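You operate a simulated robot arm through the tools that you are given. There is no shell and no other tool. Be economical: measure what you need, move in short steps, check, and stop when the job is done.

Carry out the task below with a simulated robot arm. There is one attempt and no reset: what you move stays moved.

JOB
Put one scoop of rice into the big steel bowl and pour about 200 ml of water over it.
Fine: full scoops from the rice tub with the large measuring scoop; water from the slim jar. Scoop and jar go back. Set down upright: what you pick out, slim jar.

Only the result counts: the job must be done as asked and must still hold three seconds after the hand-in. Knocking over, shifting, dropping, spilling or breaking anything else fails it.

ROBOT AND FRAMES
A 6-joint arm with a two-finger parallel gripper, fixed in place. Base frame: the origin is at the foot of the arm, x ahead of it, y to its left, z up. Readings come in m, degrees, newtons and seconds.
Its first joint turns from -166.0 to 166.0 degrees. Payload 3.91 kg.
Tool frame: the origin (TCP) lies between the finger pads and is the grasp point; the fingertips stand 0.03 m ahead of it; z points along the fingers, y is the line along which they close. The gripper opens to 0.11 m. The fingers are 0.02 m wide and 0.01 m thick; the gripper's body (0.048 by 0.112 m) begins 0.055 m behind the TCP.
Orientation is told as [roll, pitch, yaw] about the base's x, y, z axes, in that order, counted from this pose: with the fingers straight down and closing along the base's y, the tool's x points along the base's -x, its y along +y and its z along -z.

CONTROLS
- The arm moves only by the tool send_rows. Its argument "moves" is a list of rows, each an object of numbers (a shift or turn left out is 0, a gripper value left out holds the last): "tx", "ty", "tz": the shift along the tool's x, y, z in m; "wx", "wy", "wz": the turn, a rotation vector about the tool's x, y, z in degrees; "fingers": the closure in counts, from 0 (fully open) to 255 (shut). In form: [{"tx": .., "ty": .., "tz": .., "wx": .., "wy": .., "wz": .., "fingers": ..}, ...]. A call has 1 to 8 rows; each row shifts and turns the commanded pose from where the row before left it, along the tool's axes as they then stand. A row lasts 0.2 s, in which the tool goes at most 0.05 m and 8.6 degrees; a call with a longer step from one row to the next is refused whole, and so is a gripper value outside its range. A pose out of reach is approached as far as the arm can. The call stops where the force on the tool passes 90 N (or 10 N more than at its start, if that is more) or the arm is blocked; 0.2 s more then pass. Each finger travels about 0.045 m/s and halts on what it meets, pressing with about 37 N; the grip force reading is that of the motor and also rises with nothing between the fingers. The clock runs only during rows and for 0.2 s after the last one: add rows that do not move to give the fingers time. It gives the time, the measured TCP pose, the force on the tool (base axes), the opening and the grip force at its end, in the units of the frame above (readings bear some noise), with the torque about the TCP (base axes, N m) and any sound that the robot's microphone picked up.
- Cameras (640 x 400 px; columns grow to the right, rows downward): "scene" is fixed at [0.0476, 0.6345, 1.6513]; the picture's right is [-0.74, -0.67, 0.00], its down [-0.45, 0.49, -0.75] and it looks along [0.50, -0.55, -0.66] (base axes); focal length 358 px, centre (320, 200). "wrist" rides on the gripper at [0.077, 0.007, -0.115] in the tool frame; the picture's right is [-0.09, 1.00, 0.00], its down [-0.80, -0.07, -0.59] and it looks along [-0.59, -0.05, 0.80] (tool axes); focal length 270 px, centre (320, 200). There is no depth. A picture from a camera that has moved, and an enlarged one, comes with that camera's place and axes in the base frame and with its lens. The place of the scene camera against the robot may be out by one fixed shift of up to 0.025 m in any direction.
- capture(camera): a new picture of that camera. It takes no simulated time.
- lift_body(by): slides the trunk up (or, below 0, down) by that many m; the arm rides with it, the base frame stays. It gives what a move gives, with no picture.
- inspect(camera, box): a new picture of the part [left, top, right, bottom] of that camera's present view, enlarged. It takes no simulated time.
- close_job(): hands the job in; it is judged then, once.

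Go step by step. Nothing tells you positions but the pictures and the camera data: compare them with the known pose of the tool, close in by small moves and look again before you grip or let go. The budget is 120 turns and 68 pictures, counting those below and the enlarged ones. Unless the task says otherwise, let go and move clear before handing in, and close with one line.

The tools are called after ">>>" by a JSON object that holds its "op" and its "data". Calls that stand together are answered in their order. send_rows: Moves the arm, as the interface text tells. Its arguments: {"type":"object","properties":{"moves":{"type":"array","items":{"type":"object","properties":{"tx":{"type":"number"},"ty":{"type":"number"},"tz":{"type":"number"},"wx":{"type":"number"},"wy":{"type":"number"},"wz":{"type":"number"},"fingers":{"type":"number"}}}}},"required":["moves"]} The other tools are called the same way: lift_body (by) slides the trunk up or down; capture (camera) takes a picture; inspect (camera, box) takes an enlarged picture of a part of a camera's view; close_job () hands the job in.

At the start:

```text
clock: 0.0
eef_pos: [0.4774, -0.0077, 1.289]
ee_rot: [0.0, 0.0, 0.0]
force: [0.2, -0.2, 0.0]
torque: [-0.01, 0.01, 0.02]
gripper_width: 0.1098
finger_force: 0.0
trunk travel left (down, up): [-0.575, 0.035]
```

scene: 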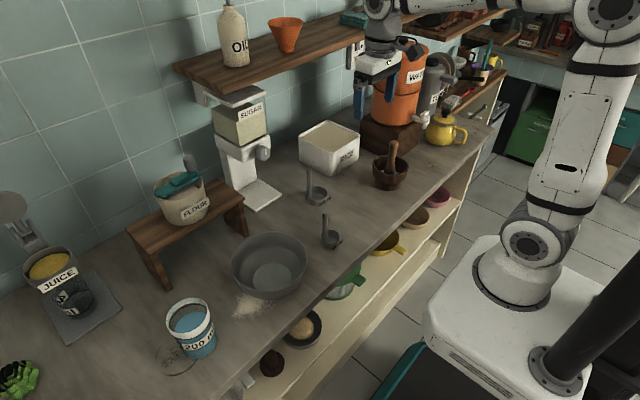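
wrist: 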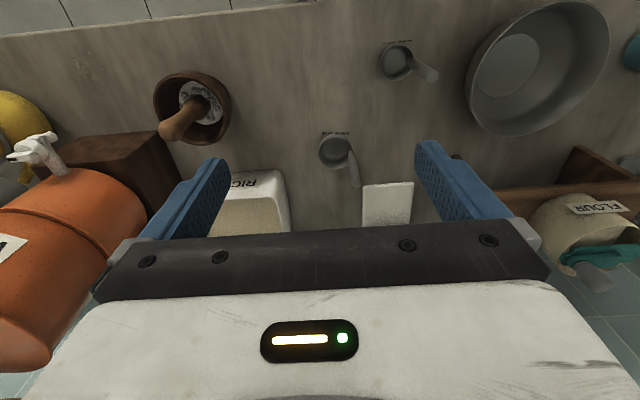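

I see a counter with a rice tub, two measuring scoops, a steel bowl and a blue/white jar marked "200 ml". I'll look closer at each before moving.

>>> {"op": "inspect", "data": {"camera": "scene", "box": [270, 110, 430, 270]}}

>>> {"op": "inspect", "data": {"camera": "scene", "box": [140, 220, 340, 380]}}

>>> {"op": "inspect", "data": {"camera": "wrist", "box": [200, 20, 460, 240]}}

```text
2.50 times, centred on (350, 190) of scene
camera zoom: at [0.0476, 0.6345, 1.6513], right [-0.74, -0.67, 0.0], down [-0.45, 0.49, -0.75], along [0.5, -0.55, -0.66], focal length 894 px, centre (245, 225)
```

zoom: 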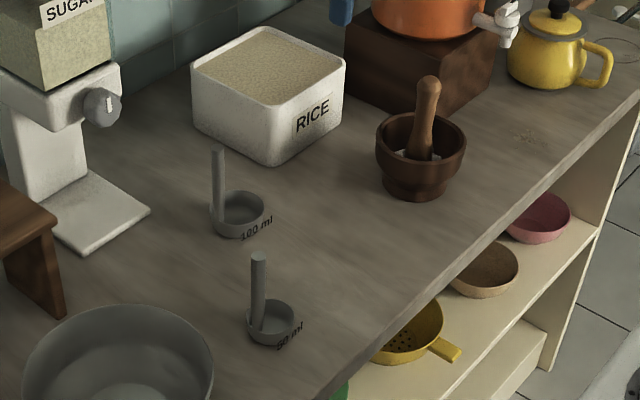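

```text
2.50 times, centred on (240, 300) of scene
camera zoom: at [0.0476, 0.6345, 1.6513], right [-0.74, -0.67, 0.0], down [-0.45, 0.49, -0.75], along [0.5, -0.55, -0.66], focal length 894 px, centre (520, -50)
```

zoom: 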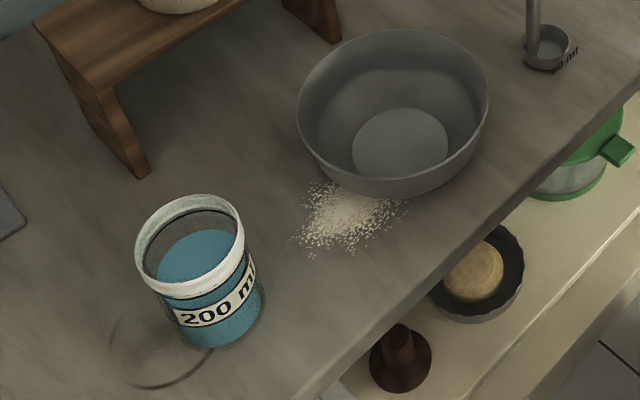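

```text
1.82 times, centred on (330, 130) of wrist
camera zoom: at [0.4007, 0.0009, 1.4034], right [0.09, 1.0, 0.0], down [0.8, -0.07, 0.59], along [0.59, -0.05, -0.8], focal length 491 px, centre (302, 327)
```

zoom: 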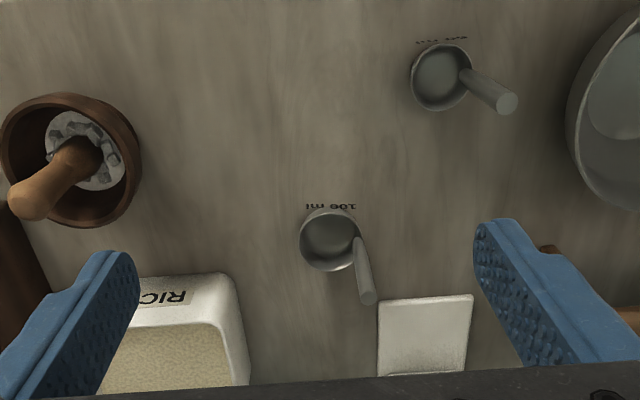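

Both cameras' rays agree best on a counter top near z≈0.89, not the 0.46 in the text, so I'll verify that by touch and parallax. The large scoop (100 ml) has an upright handle at about (0.66, 0.04) with its top near z≈1.01. I'll move towards it, stay high, and look again.

>>> {"op": "send_rows", "data": {"moves": [{"tx": -0.03, "ty": 0.01, "tz": 0.02}, {"tx": -0.03, "ty": 0.01, "tz": 0.02}, {"tx": -0.03, "ty": 0.01, "tz": 0.02}, {"tx": -0.03, "ty": 0.01, "tz": 0.02}, {}]}}

>>> {"op": "capture", "data": {"camera": "wrist"}}

>>> {"op": "capture", "data": {"camera": "scene"}}

```text
clock: 1.2
eef_pos: [0.595, 0.0317, 1.2114]
ee_rot: [-0.1, 0.0, -0.1]
force: [-0.3, 0.7, 0.0]
torque: [0.01, -0.02, -0.04]
gripper_width: 0.1099
finger_force: 0.1
trunk travel left (down, up): [-0.575, 0.035]
```

```text
62 pictures are left
camera wrist: at [0.5189, 0.0395, 1.3248], right [0.09, 1.0, 0.0], down [0.8, -0.07, 0.6], along [0.59, -0.05, -0.8], focal length 270 px, centre (320, 200)
```

wrist: 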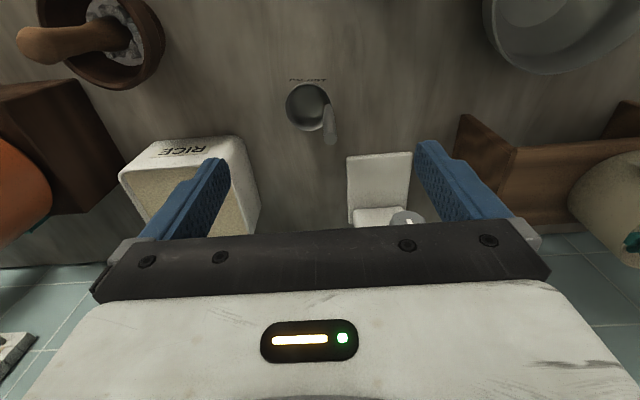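

```text
61 pictures are left
```

scene: 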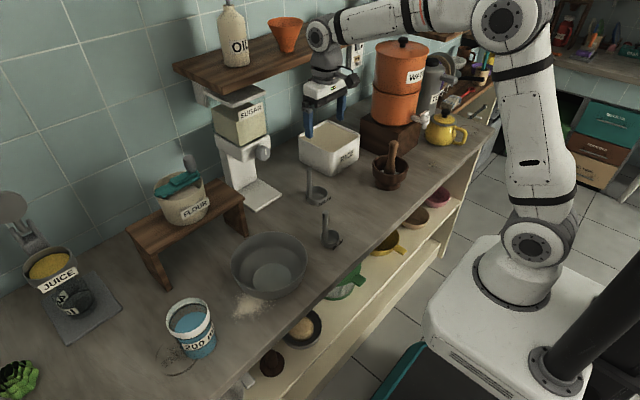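

The scoop handle's top triangulates to about (0.668, 0.044, 1.0). I'll move above it and check the alignment.

>>> {"op": "send_rows", "data": {"moves": [{"tx": -0.025, "ty": 0.004, "tz": 0.03}, {"tx": -0.025, "ty": 0.004, "tz": 0.03}, {"tx": -0.022, "ty": 0.004, "tz": 0.03}, {}]}}

>>> {"op": "capture", "data": {"camera": "wrist"}}

>>> {"op": "inspect", "data": {"camera": "scene", "box": [270, 30, 430, 220]}}

```text
clock: 2.2
eef_pos: [0.6679, 0.0444, 1.1192]
ee_rot: [0.1, -0.1, 0.0]
force: [0.6, -0.5, 1.0]
torque: [-0.01, -0.04, 0.0]
gripper_width: 0.1098
finger_force: 0.1
trunk travel left (down, up): [-0.575, 0.035]
```

```text
60 pictures are left
camera wrist: at [0.5917, 0.053, 1.2331], right [0.09, 1.0, 0.0], down [0.8, -0.07, 0.6], along [0.59, -0.05, -0.8], focal length 270 px, centre (320, 200)
```

wrist: 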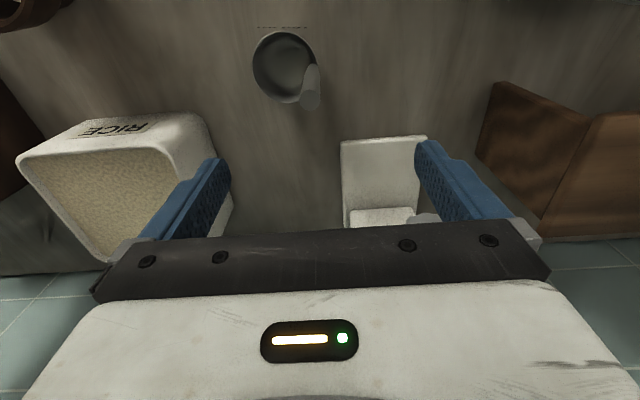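

```text
2.11 times, centred on (350, 125) of scene
camera zoom: at [0.0476, 0.6345, 1.6513], right [-0.74, -0.67, 0.0], down [-0.45, 0.49, -0.75], along [0.5, -0.55, -0.66], focal length 753 px, centre (257, 358)
```

zoom: 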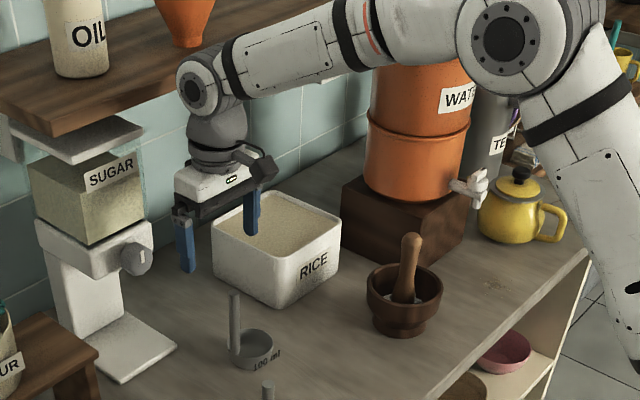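

The handle top is now at about (0.652, 0.042, 1.02), with the cup centre at (0.644, 0.011). I'll centre over the handle and go down partway.

>>> {"op": "send_rows", "data": {"moves": [{"tx": 0.008, "ty": -0.001, "tz": 0.025}, {"tx": 0.008, "ty": -0.001, "tz": 0.025}, {"tz": 0.025}, {"tz": 0.015}, {}]}}

>>> {"op": "capture", "data": {"camera": "wrist"}}

>>> {"op": "inspect", "data": {"camera": "scene", "box": [270, 90, 400, 220]}}

```text
clock: 3.4
eef_pos: [0.6515, 0.0417, 1.029]
ee_rot: [0.1, 0.0, 0.0]
force: [0.0, -0.5, -0.3]
torque: [0.01, 0.0, -0.03]
gripper_width: 0.1103
finger_force: 0.0
trunk travel left (down, up): [-0.575, 0.035]
```

```text
58 pictures are left
camera wrist: at [0.5757, 0.0504, 1.1434], right [0.09, 1.0, 0.0], down [0.8, -0.07, 0.59], along [0.59, -0.05, -0.8], focal length 270 px, centre (320, 200)
```

wrist: 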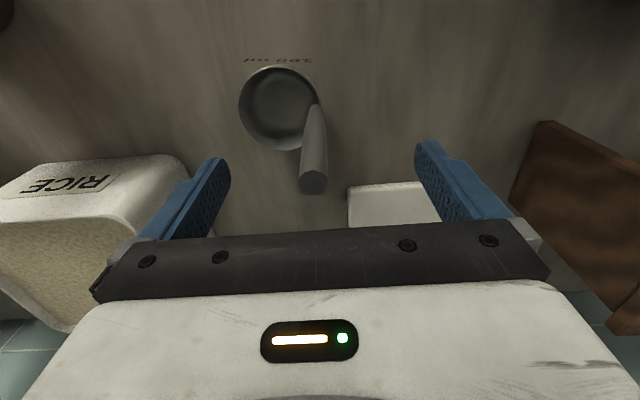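

```text
3.08 times, centred on (335, 155) of scene
camera zoom: at [0.0476, 0.6345, 1.6513], right [-0.74, -0.67, 0.0], down [-0.45, 0.49, -0.75], along [0.5, -0.55, -0.66], focal length 1100 px, centre (274, 338)
```

zoom: 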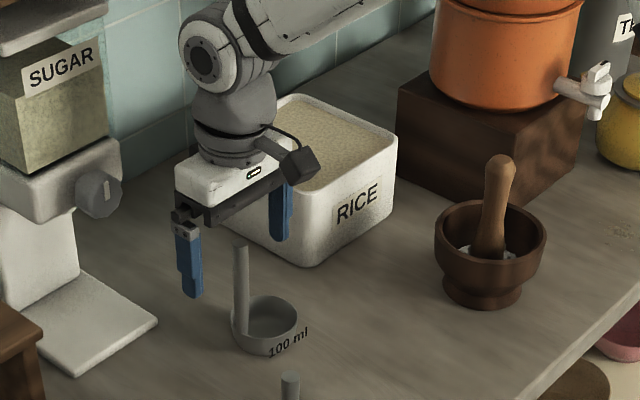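

The handle top is confirmed at (0.654, 0.040, 1.022). I'll descend 4 cm and close.

>>> {"op": "send_rows", "data": {"moves": [{"tx": -0.002, "ty": -0.0015, "tz": 0.02}, {"tz": 0.02}, {}, {"fingers": 255}, {}, {}, {}, {}]}}

>>> {"op": "send_rows", "data": {"moves": [{}, {}]}}

>>> {"op": "capture", "data": {"camera": "wrist"}}

```text
clock: 5.2
eef_pos: [0.655, 0.0404, 0.9895]
ee_rot: [0.0, -0.1, 0.1]
force: [0.1, 0.5, 0.4]
torque: [-0.03, -0.01, 0.0]
gripper_width: 0.0158
finger_force: 13.2
trunk travel left (down, up): [-0.575, 0.035]
```

```text
clock: 5.8
eef_pos: [0.6556, 0.0418, 0.9898]
ee_rot: [0.0, 0.1, 0.0]
force: [-0.2, -0.1, 0.8]
torque: [-0.03, -0.02, -0.01]
gripper_width: 0.0151
finger_force: 36.5
trunk travel left (down, up): [-0.575, 0.035]
```

```text
56 pictures are left
camera wrist: at [0.5788, 0.0492, 1.1042], right [0.09, 1.0, 0.0], down [0.8, -0.07, 0.59], along [0.59, -0.05, -0.8], focal length 270 px, centre (320, 200)
```

wrist: 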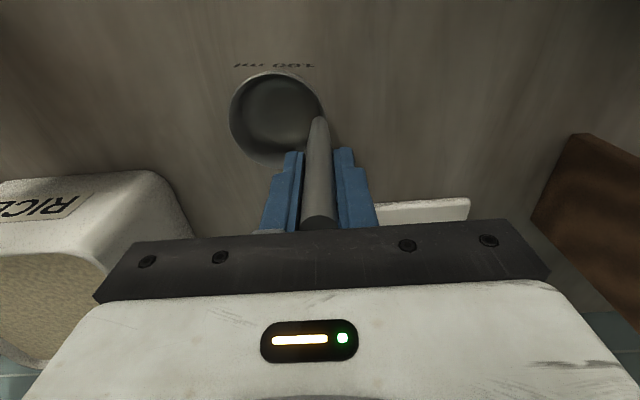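

The scoop is gripped on its handle (opening 15 mm), and I note the set-down pose as (0.6555, 0.041, 0.990). I'll lift it straight up and then look for the tub's exact position.

>>> {"op": "send_rows", "data": {"moves": [{"tz": -0.02}, {"tz": -0.035}, {"tz": -0.035}, {"tz": -0.04}, {"tz": -0.03}, {}]}}

>>> {"op": "capture", "data": {"camera": "wrist"}}

>>> {"op": "inspect", "data": {"camera": "scene", "box": [270, 30, 430, 220]}}

```text
clock: 7.2
eef_pos: [0.6554, 0.0415, 1.1489]
ee_rot: [0.0, 0.0, 0.0]
force: [0.4, 0.1, -0.7]
torque: [0.01, -0.03, -0.01]
gripper_width: 0.0152
finger_force: 36.9
trunk travel left (down, up): [-0.575, 0.035]
```

```text
55 pictures are left
camera wrist: at [0.5784, 0.0495, 1.2638], right [0.09, 1.0, 0.0], down [0.8, -0.07, 0.59], along [0.59, -0.05, -0.8], focal length 270 px, centre (320, 200)
```

wrist: 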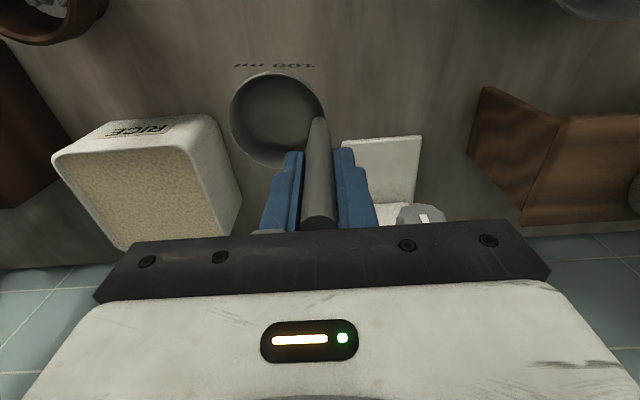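

```text
2.11 times, centred on (350, 125) of scene
camera zoom: at [0.0476, 0.6345, 1.6513], right [-0.74, -0.67, 0.0], down [-0.45, 0.49, -0.75], along [0.5, -0.55, -0.66], focal length 753 px, centre (257, 358)
```

zoom: 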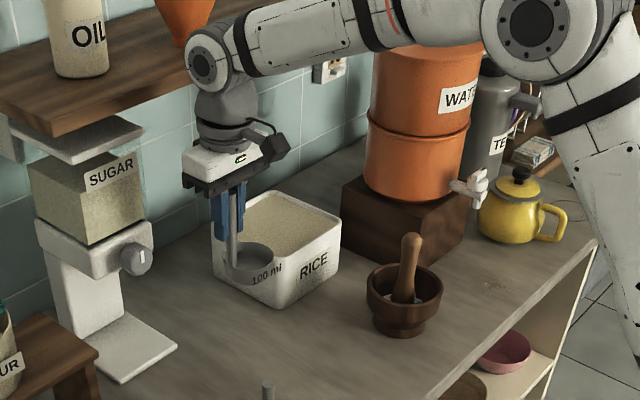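

The tub's rim is near z≈1.0, spanning x 0.69–0.84 and y −0.26 to −0.11. A shelf overhangs the back of the counter, so I'll pull back and tilt the wrist camera up to find its front edge before I reach in.

>>> {"op": "send_rows", "data": {"moves": [{"tx": 0.03, "wy": -8}, {"tx": 0.03, "wy": -8}, {"tx": 0.03, "wy": -8}, {"wy": -8}, {"wy": -8}, {}]}}

>>> {"op": "capture", "data": {"camera": "wrist"}}

>>> {"op": "capture", "data": {"camera": "scene"}}

```text
clock: 8.6
eef_pos: [0.5662, 0.0394, 1.138]
ee_rot: [-0.7, -38.0, -0.1]
force: [0.6, 0.8, -0.2]
torque: [0.01, 0.06, -0.04]
gripper_width: 0.0153
finger_force: 36.8
trunk travel left (down, up): [-0.575, 0.035]
```

```text
53 pictures are left
camera wrist: at [0.436, 0.0484, 1.1795], right [0.08, 1.0, 0.05], down [0.26, -0.07, 0.96], along [0.96, -0.06, -0.27], focal length 270 px, centre (320, 200)
```

wrist: 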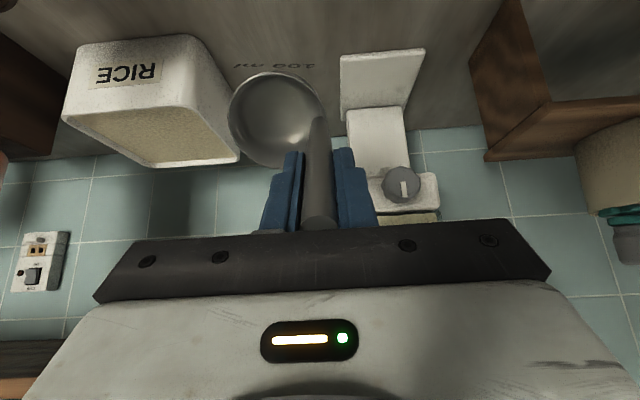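

```text
52 pictures are left
```

scene: 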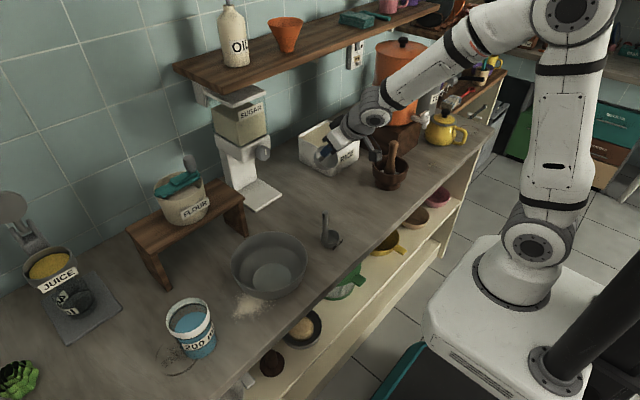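

The shelf's underside is at about z≈1.295 and its front edge at x≈0.82. I'll turn the tool 90° so the cup points outward, which keeps the wrist at x≈0.735, clear of the shelf. First I'll undo the tilt and do the yaw here.

>>> {"op": "send_rows", "data": {"moves": [{"wy": 8}, {"wy": 8}, {"wy": 8}, {"wy": 8}, {"wy": 8}, {"tx": -0.03, "tz": -0.01}, {"tx": -0.03}, {}]}}

>>> {"op": "send_rows", "data": {"moves": [{"wz": -8}, {"wz": -8}, {"wz": -8}, {"wz": -8}, {"wz": -8}, {"wz": -8}, {"wz": -8}, {"wz": -8}]}}

>>> {"op": "send_rows", "data": {"moves": [{"wz": -8}, {"wz": -8}, {"wz": -8}, {"wz": -2}, {}]}}

>>> {"op": "capture", "data": {"camera": "wrist"}}

```text
clock: 10.4
eef_pos: [0.626, 0.0402, 1.145]
ee_rot: [0.1, 0.0, 0.0]
force: [-0.4, 0.3, 0.6]
torque: [0.03, 0.05, -0.02]
gripper_width: 0.015
finger_force: 36.8
trunk travel left (down, up): [-0.575, 0.035]
```

```text
clock: 12.2
eef_pos: [0.6276, 0.04, 1.1472]
ee_rot: [-0.1, 0.0, 64.1]
force: [-0.7, -0.6, -0.8]
torque: [0.02, 0.03, 0.0]
gripper_width: 0.0151
finger_force: 36.9
trunk travel left (down, up): [-0.575, 0.035]
```

```text
clock: 13.4
eef_pos: [0.6267, 0.0414, 1.1459]
ee_rot: [0.0, 0.0, 90.0]
force: [-0.3, -0.6, -0.2]
torque: [-0.01, 0.02, 0.0]
gripper_width: 0.0155
finger_force: 37.2
trunk travel left (down, up): [-0.575, 0.035]
```

```text
51 pictures are left
camera wrist: at [0.6206, -0.0345, 1.2608], right [-1.0, 0.09, 0.0], down [0.07, 0.8, 0.59], along [0.05, 0.59, -0.8], focal length 270 px, centre (320, 200)
```

wrist: 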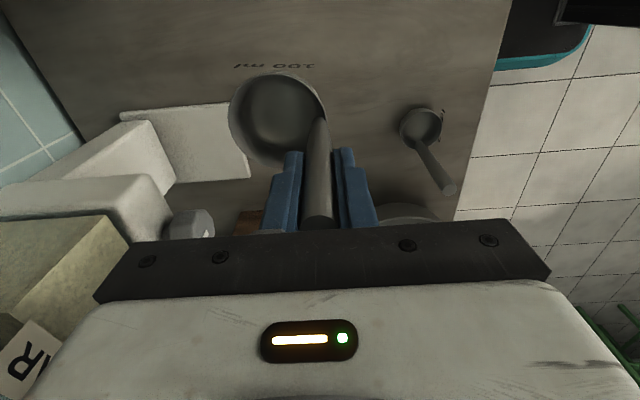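

The scoop is held firmly and the cup now points outward. I'll move at height over to the tub and check clearances to the tank and shelf.

>>> {"op": "send_rows", "data": {"moves": [{"tx": 0.035, "ty": -0.01}, {"tx": 0.035, "ty": -0.01}, {"tx": 0.035, "ty": -0.01}, {"tx": 0.035, "ty": -0.02}, {"tx": 0.035, "ty": -0.02}, {"tx": 0.02, "ty": -0.02}, {}]}}

>>> {"op": "capture", "data": {"camera": "wrist"}}

>>> {"op": "inspect", "data": {"camera": "scene", "box": [270, 20, 460, 210]}}

```text
clock: 15.0
eef_pos: [0.714, -0.155, 1.147]
ee_rot: [0.0, 0.1, 90.0]
force: [0.7, -0.1, -0.7]
torque: [-0.01, 0.02, -0.01]
gripper_width: 0.0152
finger_force: 37.0
trunk travel left (down, up): [-0.575, 0.035]
```

```text
50 pictures are left
camera wrist: at [0.7082, -0.2299, 1.2605], right [-1.0, 0.09, 0.0], down [0.07, 0.8, 0.59], along [0.05, 0.59, -0.8], focal length 270 px, centre (320, 200)
```

wrist: 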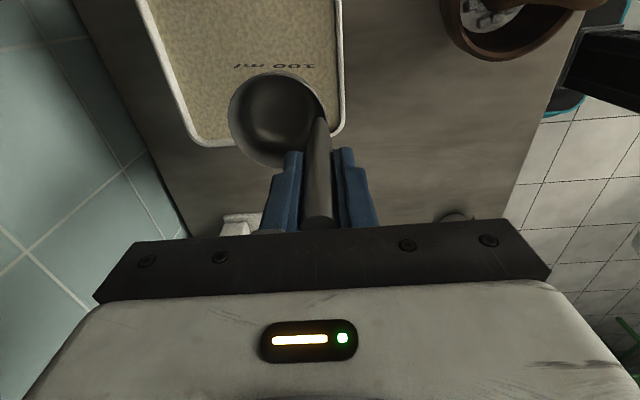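

```text
2.11 times, centred on (365, 115) of scene
camera zoom: at [0.0476, 0.6345, 1.6513], right [-0.74, -0.67, 0.0], down [-0.45, 0.49, -0.75], along [0.5, -0.55, -0.66], focal length 753 px, centre (225, 379)
```

zoom: 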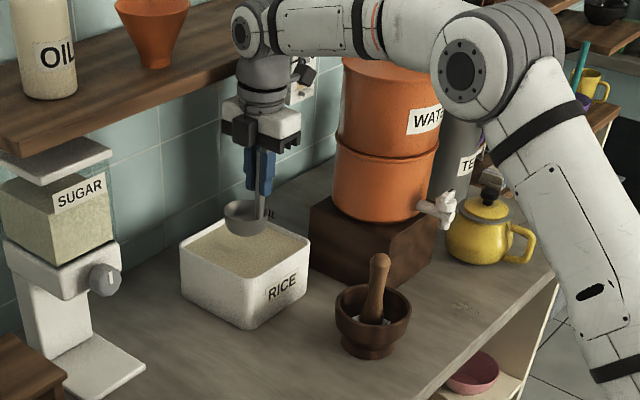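

The tub rim spans x 0.69–0.85 and y −0.265 to −0.12, and there is room on all sides. I'll shift outward slightly, tilt the cup about 32° with its mouth toward +y, and go down into the rice.

>>> {"op": "send_rows", "data": {"moves": [{"tx": 0.01, "ty": -0.021}, {"wy": 8}, {"wy": 8}, {"wy": 8}, {"wy": 8}, {"tz": 0.0254, "tx": -0.0159}, {"tz": 0.017, "tx": -0.0106}, {}]}}

>>> {"op": "inspect", "data": {"camera": "scene", "box": [290, 50, 420, 180]}}

>>> {"op": "capture", "data": {"camera": "wrist"}}

```text
clock: 16.8
eef_pos: [0.7278, -0.1636, 1.1055]
ee_rot: [-0.9, 32.1, 89.5]
force: [-0.2, 0.4, -0.3]
torque: [0.03, 0.03, 0.0]
gripper_width: 0.0151
finger_force: 37.3
trunk travel left (down, up): [-0.575, 0.035]
```

```text
3.08 times, centred on (355, 115) of scene
camera zoom: at [0.0476, 0.6345, 1.6513], right [-0.74, -0.67, 0.0], down [-0.45, 0.49, -0.75], along [0.5, -0.55, -0.66], focal length 1100 px, centre (212, 462)
```

zoom: 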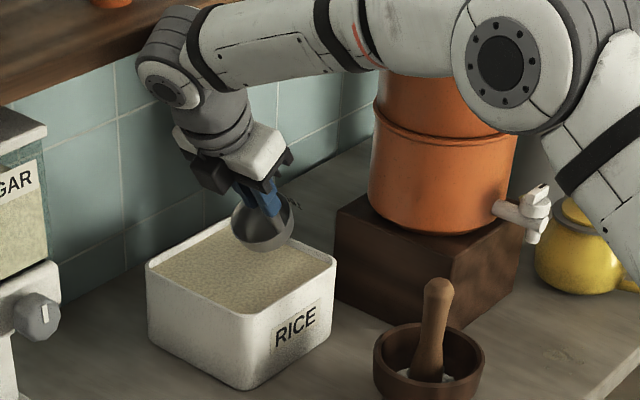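

```text
47 pictures are left
camera wrist: at [0.7206, -0.1668, 1.2426], right [-1.0, 0.07, -0.06], down [0.07, 0.99, 0.08], along [0.07, 0.07, -0.99], focal length 270 px, centre (320, 200)
```

wrist: 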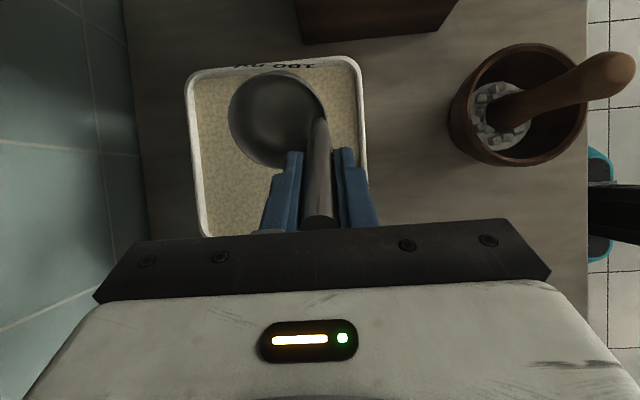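

The overhead view shows the cup inside the tub walls with about 2 cm to spare. I'll nudge 8 mm outward and go down into the rice.

>>> {"op": "send_rows", "data": {"moves": [{"ty": -0.008}, {"tz": 0.017, "tx": -0.0106}, {"tz": 0.017, "tx": -0.0106}, {"tz": 0.014, "tx": -0.0085}, {}]}}

>>> {"op": "inspect", "data": {"camera": "scene", "box": [290, 50, 420, 180]}}

```text
clock: 18.0
eef_pos: [0.7445, -0.1654, 1.0409]
ee_rot: [-0.2, 32.1, 90.0]
force: [-0.8, 0.6, -0.8]
torque: [0.07, -0.02, 0.03]
gripper_width: 0.0154
finger_force: 37.1
trunk travel left (down, up): [-0.575, 0.035]
```

```text
3.08 times, centred on (355, 115) of scene
camera zoom: at [0.0476, 0.6345, 1.6513], right [-0.74, -0.67, 0.0], down [-0.45, 0.49, -0.75], along [0.5, -0.55, -0.66], focal length 1100 px, centre (212, 462)
```

zoom: 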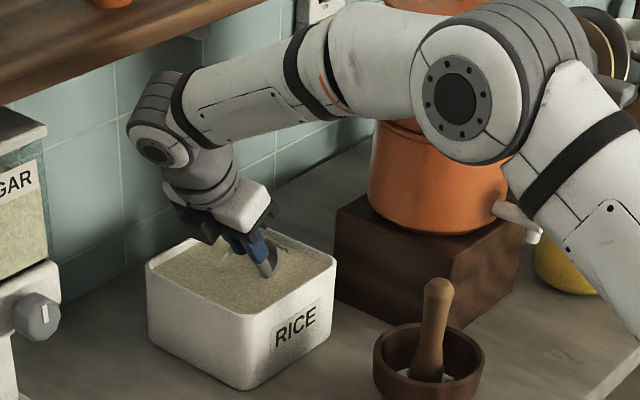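

The cup is in the rice and there is no resistance. I'll go 1 cm deeper and level the cup.

>>> {"op": "send_rows", "data": {"moves": [{"tz": 0.0102, "tx": -0.0064}, {"wy": -8}, {"wy": -8}, {"wy": -8}, {"wy": -8}, {}, {}]}}

>>> {"op": "inspect", "data": {"camera": "scene", "box": [290, 50, 420, 180]}}

```text
clock: 19.6
eef_pos: [0.7465, -0.1632, 1.0265]
ee_rot: [0.0, 0.0, 90.0]
force: [-0.2, -0.6, 0.2]
torque: [0.0, 0.06, -0.01]
gripper_width: 0.0154
finger_force: 36.8
trunk travel left (down, up): [-0.575, 0.035]
```

```text
3.08 times, centred on (355, 115) of scene
camera zoom: at [0.0476, 0.6345, 1.6513], right [-0.74, -0.67, 0.0], down [-0.45, 0.49, -0.75], along [0.5, -0.55, -0.66], focal length 1100 px, centre (212, 462)
```

zoom: 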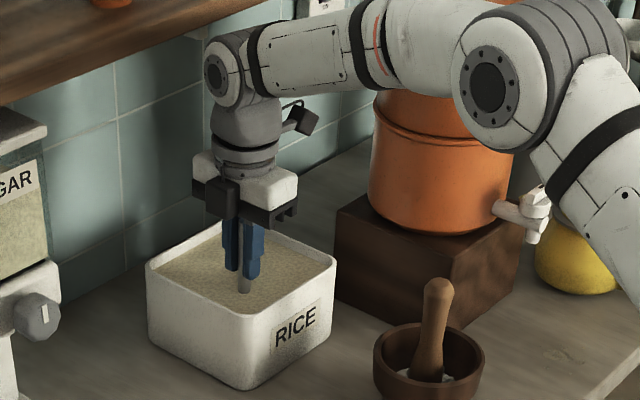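

The cup is buried and level. I'll lift slowly straight up, drawing slightly away from the shelf.

>>> {"op": "send_rows", "data": {"moves": [{"tz": -0.012}, {"tz": -0.015}, {"tz": -0.015, "ty": 0.005}, {"tz": -0.018, "ty": 0.005}, {"tz": -0.018}, {"tz": -0.016}, {}]}}

>>> {"op": "inspect", "data": {"camera": "scene", "box": [290, 50, 420, 180]}}

>>> {"op": "capture", "data": {"camera": "wrist"}}

```text
clock: 21.4
eef_pos: [0.7069, -0.1558, 1.047]
ee_rot: [9.1, -2.2, 89.9]
force: [29.3, -1.2, -10.5]
torque: [-0.06, -2.25, 0.07]
gripper_width: 0.021
finger_force: 37.5
trunk travel left (down, up): [-0.575, 0.035]
stopped in row 7: the arm was blocked; the commanded pose is now the measured one
```

```text
3.08 times, centred on (355, 115) of scene
camera zoom: at [0.0476, 0.6345, 1.6513], right [-0.74, -0.67, 0.0], down [-0.45, 0.49, -0.75], along [0.5, -0.55, -0.66], focal length 1100 px, centre (212, 462)
```

zoom: 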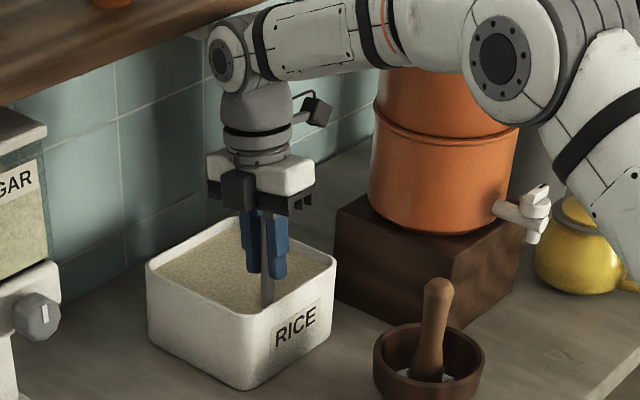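

```text
43 pictures are left
camera wrist: at [0.7186, -0.2357, 1.1577], right [-0.98, 0.08, 0.16], down [0.17, 0.78, 0.61], along [-0.07, 0.62, -0.78], focal length 270 px, centre (320, 200)
```

wrist: 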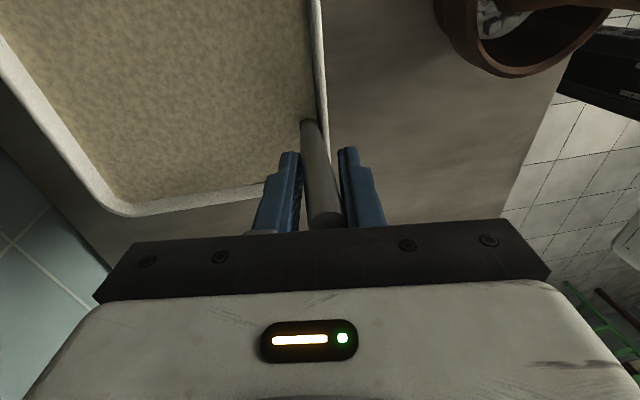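

The arm ran out of reach while rising, so it pulled inward and pressed the handle against the tub wall. The tub looks unmoved. I'll move back outward, level the tool, and then use the trunk for the lift.

>>> {"op": "send_rows", "data": {"moves": [{"ty": -0.01, "wx": 3, "wy": 0.7}, {"ty": -0.01, "wx": 3, "wy": 0.7}, {"wx": 3, "wy": 0.7}, {}]}}

```text
clock: 22.4
eef_pos: [0.7225, -0.1556, 1.0486]
ee_rot: [-0.2, -0.1, 89.9]
force: [0.2, 0.4, -2.1]
torque: [0.07, 0.04, -0.01]
gripper_width: 0.0158
finger_force: 37.0
trunk travel left (down, up): [-0.575, 0.035]
```

The tool is level again and the force is gone. I'll raise with the trunk now.

>>> {"op": "lift_body", "data": {"by": 0.034}}

>>> {"op": "send_rows", "data": {"moves": [{"tz": -0.012}, {"tz": -0.012}, {}]}}

>>> {"op": "capture", "data": {"camera": "wrist"}}

>>> {"op": "inspect", "data": {"camera": "scene", "box": [290, 50, 420, 180]}}

```text
clock: 23.2
eef_pos: [0.7211, -0.1573, 1.0842]
ee_rot: [-0.3, 0.0, 89.9]
force: [-0.1, -0.1, -1.8]
torque: [0.0, 0.05, -0.02]
gripper_width: 0.0156
finger_force: 37.2
trunk travel left (down, up): [-0.609, 0.001]
```

```text
clock: 24.0
eef_pos: [0.7221, -0.1555, 1.107]
ee_rot: [-0.3, 0.0, 90.0]
force: [0.5, 0.4, -1.6]
torque: [0.02, 0.03, 0.02]
gripper_width: 0.0153
finger_force: 37.3
trunk travel left (down, up): [-0.609, 0.001]
```

```text
42 pictures are left
camera wrist: at [0.7145, -0.2319, 1.2212], right [-1.0, 0.09, -0.01], down [0.07, 0.8, 0.6], along [0.06, 0.59, -0.8], focal length 270 px, centre (320, 200)
```

wrist: 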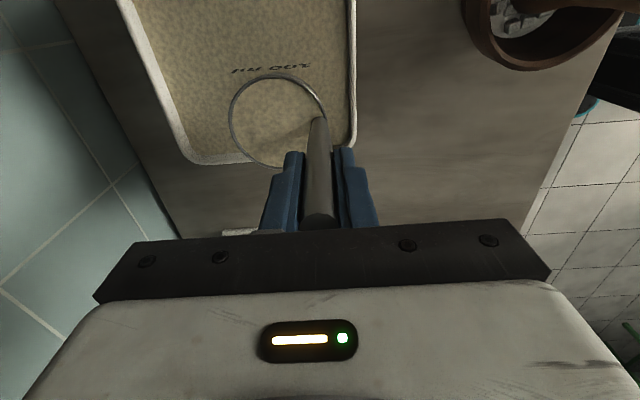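

```text
3.08 times, centred on (355, 115) of scene
camera zoom: at [0.0476, 0.6345, 1.6513], right [-0.74, -0.67, 0.0], down [-0.45, 0.49, -0.75], along [0.5, -0.55, -0.66], focal length 1100 px, centre (212, 462)
```

zoom: 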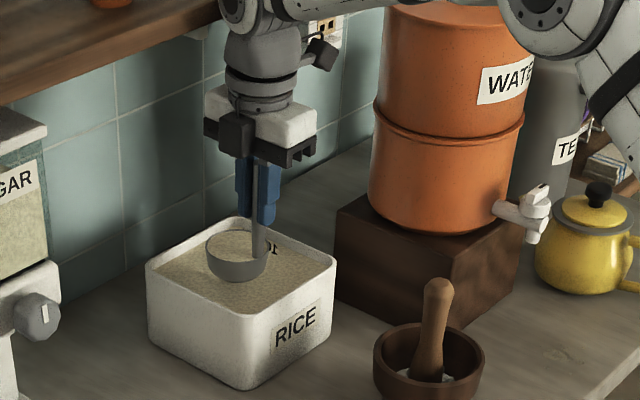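

The scoop is full and level, and the tub is where it was. I'll raise the cup clear of the rim and bring it away from the shelf, toward the open counter.

>>> {"op": "send_rows", "data": {"moves": [{"tz": -0.015}, {"tz": -0.02}, {}, {"ty": 0.015, "tx": -0.01}, {"ty": 0.025, "tx": -0.025}, {"ty": 0.025, "tx": -0.03}, {"ty": 0.025, "tx": -0.03}, {"ty": 0.015, "tx": -0.03}]}}

>>> {"op": "send_rows", "data": {"moves": [{"tx": -0.03}, {"wz": 6}, {"wz": 8}, {"wz": 8}, {"wz": 8}, {"wz": 8}, {"wz": 8}, {"wz": 8}]}}

>>> {"op": "send_rows", "data": {"moves": [{"wz": 8}, {"wz": 8}, {"wz": 8}, {"wz": 8}, {"wz": 8}, {"wz": 8}, {"wz": 8}, {"wz": 8}]}}

>>> {"op": "send_rows", "data": {"moves": [{"wz": 8}, {"wz": 8}, {"wz": 8}, {"wz": 5}, {}]}}

>>> {"op": "capture", "data": {"camera": "wrist"}}

>>> {"op": "capture", "data": {"camera": "scene"}}

```text
clock: 25.8
eef_pos: [0.6158, -0.0286, 1.1427]
ee_rot: [-0.3, 0.0, 90.0]
force: [0.0, 0.6, -1.7]
torque: [0.01, 0.06, -0.02]
gripper_width: 0.0157
finger_force: 36.5
trunk travel left (down, up): [-0.609, 0.001]
```

```text
clock: 27.6
eef_pos: [0.6147, -0.0005, 1.1418]
ee_rot: [-0.2, -0.2, 35.8]
force: [0.1, -1.1, -2.6]
torque: [0.04, 0.0, 0.01]
gripper_width: 0.0157
finger_force: 37.6
trunk travel left (down, up): [-0.609, 0.001]
```

```text
clock: 29.4
eef_pos: [0.6162, -0.0024, 1.1415]
ee_rot: [0.2, -0.2, -28.1]
force: [0.8, -1.0, -2.7]
torque: [0.04, -0.05, -0.02]
gripper_width: 0.0154
finger_force: 36.7
trunk travel left (down, up): [-0.609, 0.001]
```

```text
clock: 30.6
eef_pos: [0.6155, -0.0008, 1.1426]
ee_rot: [0.3, -0.1, -57.1]
force: [0.3, -0.2, -1.5]
torque: [0.01, -0.11, -0.01]
gripper_width: 0.0156
finger_force: 37.1
trunk travel left (down, up): [-0.609, 0.001]
```

```text
40 pictures are left
camera wrist: at [0.5796, 0.0682, 1.2564], right [0.88, 0.47, 0.0], down [0.37, -0.71, 0.6], along [0.28, -0.53, -0.8], focal length 270 px, centre (320, 200)
```

wrist: 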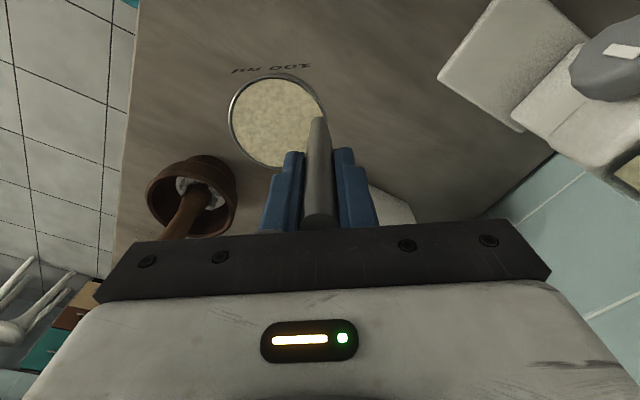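

```text
39 pictures are left
```

scene: 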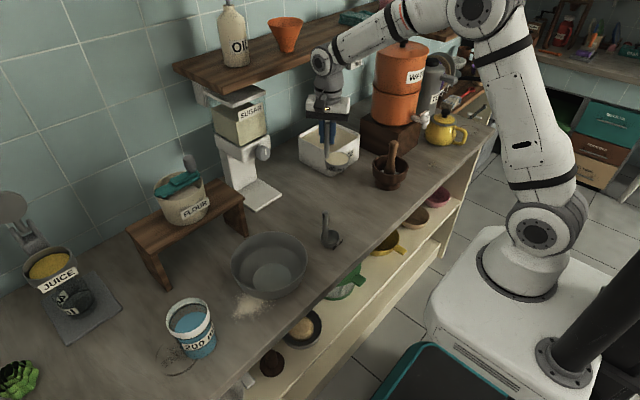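

The cup is full of rice and faces the robot. I put the bowl at about (0.511, 0.329), with its rim at z≈0.975 and a radius of about 9 cm. I'll move to the pre-pour pose at about (0.475, 0.293).

>>> {"op": "send_rows", "data": {"moves": [{"tx": 0.015, "ty": 0.002}, {"tx": 0.03, "ty": 0.004}, {"tx": 0.035, "ty": 0.005}, {"tx": 0.035, "ty": 0.005}, {"tx": 0.035, "ty": 0.005}, {"tx": 0.035, "ty": 0.005}, {"tx": 0.035, "ty": 0.005}, {"tx": 0.035, "ty": 0.005}]}}

>>> {"op": "send_rows", "data": {"moves": [{"tx": 0.035, "ty": 0.004}, {"tx": 0.022, "ty": 0.002}, {"tx": 0.011}, {}]}}

>>> {"op": "capture", "data": {"camera": "wrist"}}

>>> {"op": "inspect", "data": {"camera": "scene", "box": [170, 130, 370, 330]}}

```text
clock: 32.4
eef_pos: [0.5059, 0.2331, 1.1431]
ee_rot: [0.3, -0.2, -57.0]
force: [0.0, 0.6, -2.0]
torque: [-0.01, -0.08, -0.01]
gripper_width: 0.0156
finger_force: 36.9
trunk travel left (down, up): [-0.609, 0.001]
```

```text
clock: 33.4
eef_pos: [0.476, 0.2918, 1.142]
ee_rot: [0.3, -0.1, -57.0]
force: [-0.2, 0.4, -2.3]
torque: [-0.05, -0.01, 0.02]
gripper_width: 0.0156
finger_force: 36.5
trunk travel left (down, up): [-0.609, 0.001]
```

```text
38 pictures are left
camera wrist: at [0.4403, 0.3613, 1.2552], right [0.88, 0.47, 0.0], down [0.37, -0.71, 0.6], along [0.28, -0.53, -0.8], focal length 270 px, centre (320, 200)
```

wrist: 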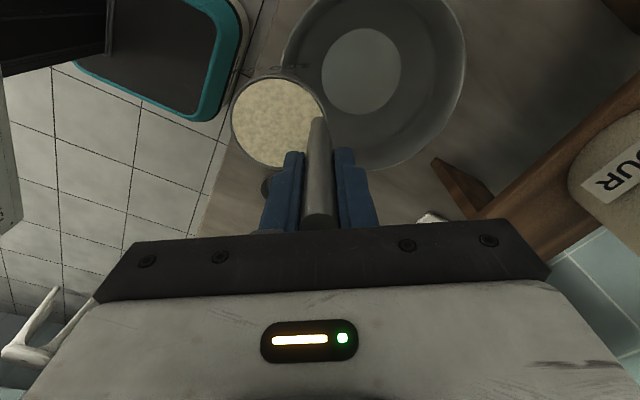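

```text
2.00 times, centred on (270, 230) of scene
camera zoom: at [0.0476, 0.6345, 1.6513], right [-0.74, -0.67, 0.0], down [-0.45, 0.49, -0.75], along [0.5, -0.55, -0.66], focal length 715 px, centre (420, 140)
```

zoom: 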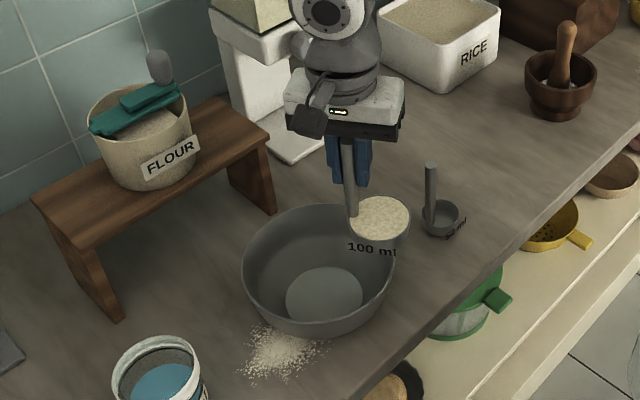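

The refined bowl centre is (0.514, 0.327). I'll move the cup 3 cm inward and down a little, then begin tipping slowly.

>>> {"op": "send_rows", "data": {"moves": [{"ty": 0.015, "tz": 0.014}, {"ty": 0.013, "tz": 0.013}, {"wx": -6}, {"wx": -6}, {"wx": -6}, {"wx": -6}, {"wx": -6}, {"wx": -6}]}}

>>> {"op": "inspect", "data": {"camera": "scene", "box": [170, 130, 370, 330]}}

```text
clock: 35.2
eef_pos: [0.5004, 0.3069, 1.1145]
ee_rot: [34.4, -0.6, -57.4]
force: [0.7, -0.8, -0.7]
torque: [-0.04, 0.07, -0.01]
gripper_width: 0.0153
finger_force: 37.4
trunk travel left (down, up): [-0.609, 0.001]
```

```text
2.00 times, centred on (270, 230) of scene
camera zoom: at [0.0476, 0.6345, 1.6513], right [-0.74, -0.67, 0.0], down [-0.45, 0.49, -0.75], along [0.5, -0.55, -0.66], focal length 715 px, centre (420, 140)
```

zoom: 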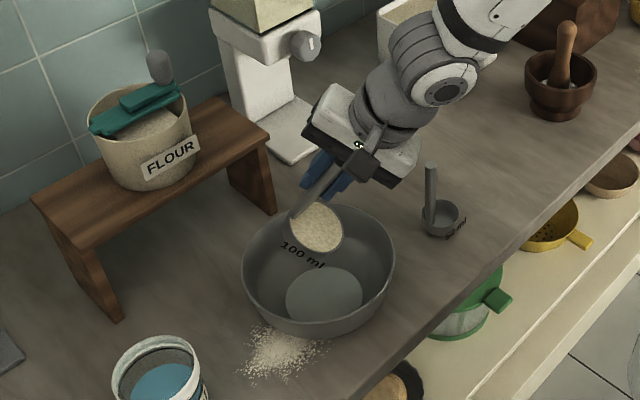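

The lean is correct and the cup is over the bowl with no rice lost. I'll keep tipping.

>>> {"op": "send_rows", "data": {"moves": [{"wx": -6}, {"wx": -6}, {"wx": -6}, {"wx": -6}, {"wx": -6}, {"wx": -6}, {"wx": -6}, {}]}}

>>> {"op": "inspect", "data": {"camera": "scene", "box": [170, 130, 370, 330]}}

```text
clock: 37.0
eef_pos: [0.4933, 0.3139, 1.114]
ee_rot: [74.8, 1.4, -55.9]
force: [-0.3, 0.0, -1.1]
torque: [-0.06, 0.03, -0.01]
gripper_width: 0.0154
finger_force: 36.6
out of reach, approached as far as the arm can: row 1
trunk travel left (down, up): [-0.609, 0.001]
```

```text
2.00 times, centred on (270, 230) of scene
camera zoom: at [0.0476, 0.6345, 1.6513], right [-0.74, -0.67, 0.0], down [-0.45, 0.49, -0.75], along [0.5, -0.55, -0.66], focal length 715 px, centre (420, 140)
```

zoom: 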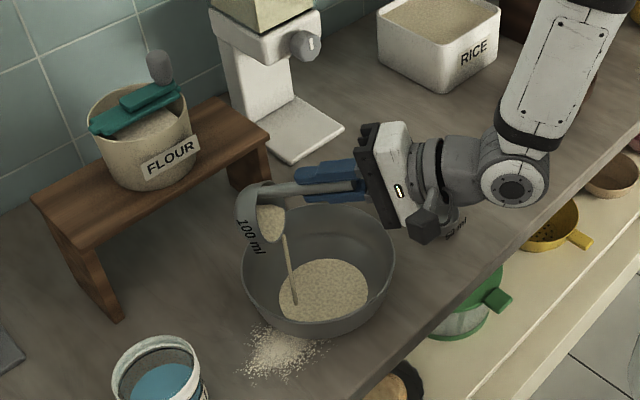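

Rice is streaming into the bowl. I'll draw back slightly and finish tipping.

>>> {"op": "send_rows", "data": {"moves": [{"ty": -0.002, "tz": -0.01}, {"ty": -0.002, "tz": -0.01}, {"wx": -6}, {"wx": -6}, {"wx": -6}, {"wx": -6}, {}, {}]}}

>>> {"op": "inspect", "data": {"camera": "scene", "box": [170, 130, 370, 330]}}

>>> {"op": "capture", "data": {"camera": "wrist"}}

```text
clock: 38.8
eef_pos: [0.4774, 0.3023, 1.1151]
ee_rot: [98.7, 1.3, -55.8]
force: [0.1, 0.0, -0.3]
torque: [-0.04, 0.04, 0.01]
gripper_width: 0.0152
finger_force: 37.0
trunk travel left (down, up): [-0.609, 0.001]
```

```text
2.00 times, centred on (270, 230) of scene
camera zoom: at [0.0476, 0.6345, 1.6513], right [-0.74, -0.67, 0.0], down [-0.45, 0.49, -0.75], along [0.5, -0.55, -0.66], focal length 715 px, centre (420, 140)
```

zoom: 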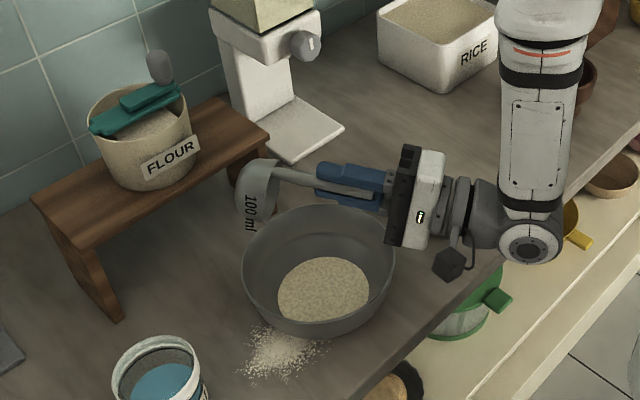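

```text
33 pictures are left
camera wrist: at [0.3414, 0.3037, 1.106], right [-0.06, -0.18, 0.98], down [-0.03, -0.98, -0.18], along [1.0, -0.04, 0.06], focal length 270 px, centre (320, 200)
```

wrist: 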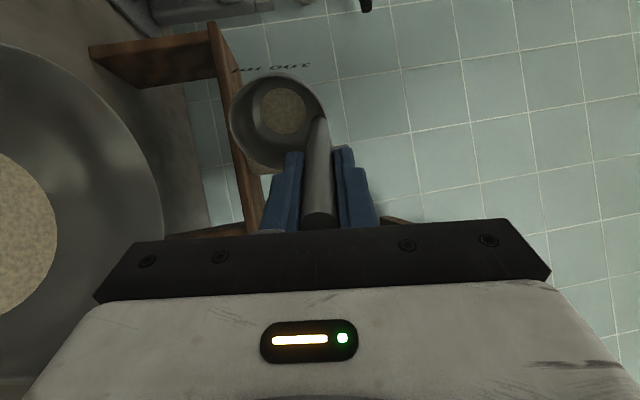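

Most of the rice is out, but a thin disc remains at the bottom of the cup. I'll raise a little and tip further to empty it.

>>> {"op": "send_rows", "data": {"moves": [{"ty": 0.02, "tz": 0.004}, {"wx": -7}, {"wx": -7}, {"wx": -7}, {"wx": -7}, {}, {}]}}

>>> {"op": "inspect", "data": {"camera": "scene", "box": [170, 130, 370, 330]}}

>>> {"op": "inspect", "data": {"camera": "wrist", "box": [200, 50, 400, 240]}}

```text
clock: 40.4
eef_pos: [0.5392, 0.3469, 1.1948]
ee_rot: [126.2, 1.4, -55.9]
force: [0.1, 0.0, -0.6]
torque: [-0.05, 0.03, 0.0]
gripper_width: 0.0151
finger_force: 37.3
out of reach, approached as far as the arm can: row 3, 4, 5
trunk travel left (down, up): [-0.609, 0.001]
```

```text
2.00 times, centred on (270, 230) of scene
camera zoom: at [0.0476, 0.6345, 1.6513], right [-0.74, -0.67, 0.0], down [-0.45, 0.49, -0.75], along [0.5, -0.55, -0.66], focal length 715 px, centre (420, 140)
```

zoom: 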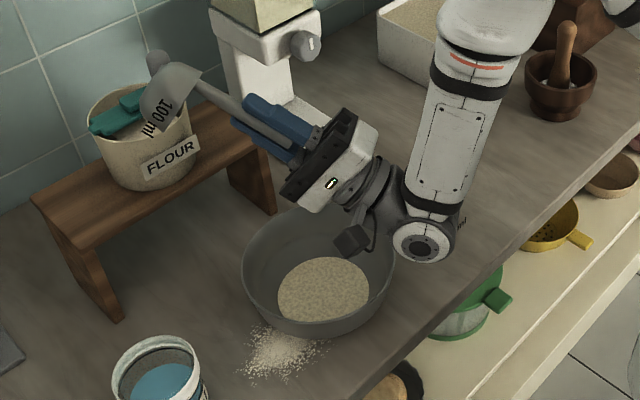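

```text
2.11 times, centred on (300, 145) of wrist
camera zoom: at [0.4162, 0.3589, 1.1337], right [-0.43, -0.42, 0.8], down [0.08, -0.9, -0.43], along [0.9, -0.12, 0.42], focal length 569 px, centre (362, 316)
```

zoom: 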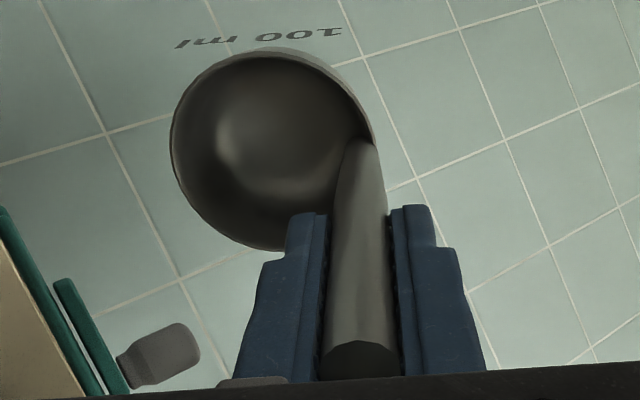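

The cup is empty. The arm drifted forward because of its reach limit, so I'll rotate back now, then check for spilled rice.

>>> {"op": "send_rows", "data": {"moves": [{"wx": 7, "tz": -0.012}, {"wx": 7, "tz": -0.012}, {"wx": 7, "tz": -0.012}, {"wx": 7, "tz": -0.012}, {"wx": 8}, {"wx": 8}, {"wx": 8}, {"wx": 8}]}}

>>> {"op": "send_rows", "data": {"moves": [{"wx": 8}, {"wx": 8}, {"wx": 8}, {"wx": 8}, {"wx": 8}, {"wx": 8}, {}]}}

>>> {"op": "capture", "data": {"camera": "wrist"}}

>>> {"op": "capture", "data": {"camera": "scene"}}

```text
clock: 42.2
eef_pos: [0.503, 0.3221, 1.1733]
ee_rot: [66.6, 1.4, -55.9]
force: [-0.3, 0.1, -0.5]
torque: [0.0, 0.02, 0.0]
gripper_width: 0.0154
finger_force: 37.0
trunk travel left (down, up): [-0.609, 0.001]
```

```text
clock: 43.8
eef_pos: [0.502, 0.323, 1.1726]
ee_rot: [18.6, 1.5, -55.9]
force: [-0.3, 0.7, -0.7]
torque: [0.01, 0.02, -0.01]
gripper_width: 0.0153
finger_force: 37.4
trunk travel left (down, up): [-0.609, 0.001]
```

```text
30 pictures are left
camera wrist: at [0.4369, 0.369, 1.2855], right [0.83, 0.45, 0.32], down [0.24, -0.82, 0.52], along [0.49, -0.36, -0.79], focal length 270 px, centre (320, 200)
```

wrist: 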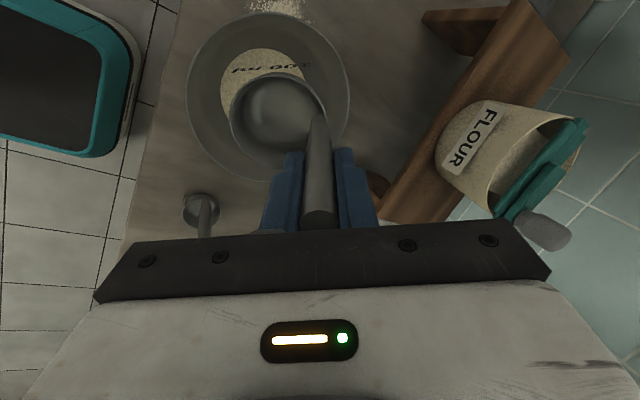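

```text
29 pictures are left
```

scene: 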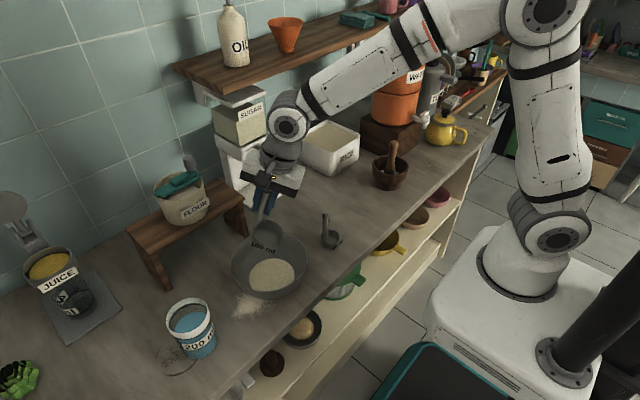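

No spill is visible beyond the patch that was there from the start, and the small scoop still stands. I'll level the tool, yaw back to 0, and return to above the large scoop's spot.

>>> {"op": "send_rows", "data": {"moves": [{"wx": 8, "wy": -1.5}, {"wx": 8}, {"wx": 2.6}, {"wz": -8}, {"wz": -8}, {"wz": -8}, {"wz": -8}, {"wz": -8}]}}

>>> {"op": "send_rows", "data": {"moves": [{"wz": -8}, {"wz": -7.9}, {"tx": -0.02, "ty": -0.04}, {"tx": -0.02, "ty": -0.04}, {"tx": -0.02, "ty": -0.04}, {"tx": -0.02, "ty": -0.04}, {"tx": -0.02, "ty": -0.04}, {"tx": -0.02, "ty": -0.04}]}}

>>> {"op": "send_rows", "data": {"moves": [{"tx": -0.015, "ty": -0.02, "tz": 0.03}, {"tx": -0.015, "ty": -0.02, "tz": 0.03}, {}]}}

```text
clock: 45.6
eef_pos: [0.5032, 0.323, 1.1745]
ee_rot: [0.0, -0.2, -16.0]
force: [0.2, -0.2, -0.2]
torque: [0.01, -0.03, -0.01]
gripper_width: 0.0154
finger_force: 37.0
trunk travel left (down, up): [-0.609, 0.001]
```

```text
clock: 47.4
eef_pos: [0.6236, 0.0839, 1.1687]
ee_rot: [0.1, 0.1, -0.3]
force: [0.4, -0.6, -0.7]
torque: [0.04, 0.04, 0.02]
gripper_width: 0.0153
finger_force: 37.0
trunk travel left (down, up): [-0.609, 0.001]
```

```text
clock: 48.2
eef_pos: [0.6515, 0.0434, 1.1113]
ee_rot: [0.0, -0.2, -0.2]
force: [-0.5, -0.8, -1.3]
torque: [-0.02, -0.01, 0.03]
gripper_width: 0.0151
finger_force: 36.7
trunk travel left (down, up): [-0.609, 0.001]
```

The cup sits in the wrist view exactly as when first gripped, so the scoop hasn't slipped. I'll lower to just above the counter.

>>> {"op": "send_rows", "data": {"moves": [{"tx": -0.004, "ty": -0.002, "tz": 0.03}, {"tz": 0.03}, {"tz": 0.03}, {"tz": 0.02}, {}, {"tz": 0.005}, {}]}}

>>> {"op": "inspect", "data": {"camera": "scene", "box": [270, 110, 400, 240]}}

```text
clock: 49.8
eef_pos: [0.6558, 0.0407, 0.998]
ee_rot: [0.1, -0.1, -0.3]
force: [-0.9, 0.1, -0.3]
torque: [0.03, 0.03, 0.05]
gripper_width: 0.015
finger_force: 36.7
trunk travel left (down, up): [-0.609, 0.001]
```

```text
3.08 times, centred on (335, 175) of scene
camera zoom: at [0.0476, 0.6345, 1.6513], right [-0.74, -0.67, 0.0], down [-0.45, 0.49, -0.75], along [0.5, -0.55, -0.66], focal length 1100 px, centre (274, 277)
```

zoom: 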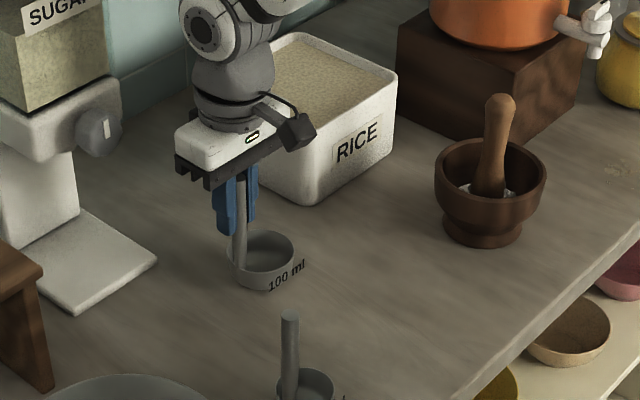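

Continuing down in millimetre steps to the recorded height, watching the force.

>>> {"op": "send_rows", "data": {"moves": [{"tz": 0.004}, {"tz": 0.003}, {"tz": 0.001}, {}, {}]}}

```text
clock: 51.0
eef_pos: [0.6556, 0.0404, 0.993]
ee_rot: [0.0, -0.5, -0.2]
force: [3.6, 1.9, 21.3]
torque: [-0.27, -0.2, 0.03]
gripper_width: 0.0153
finger_force: 36.9
trunk travel left (down, up): [-0.609, 0.001]
```

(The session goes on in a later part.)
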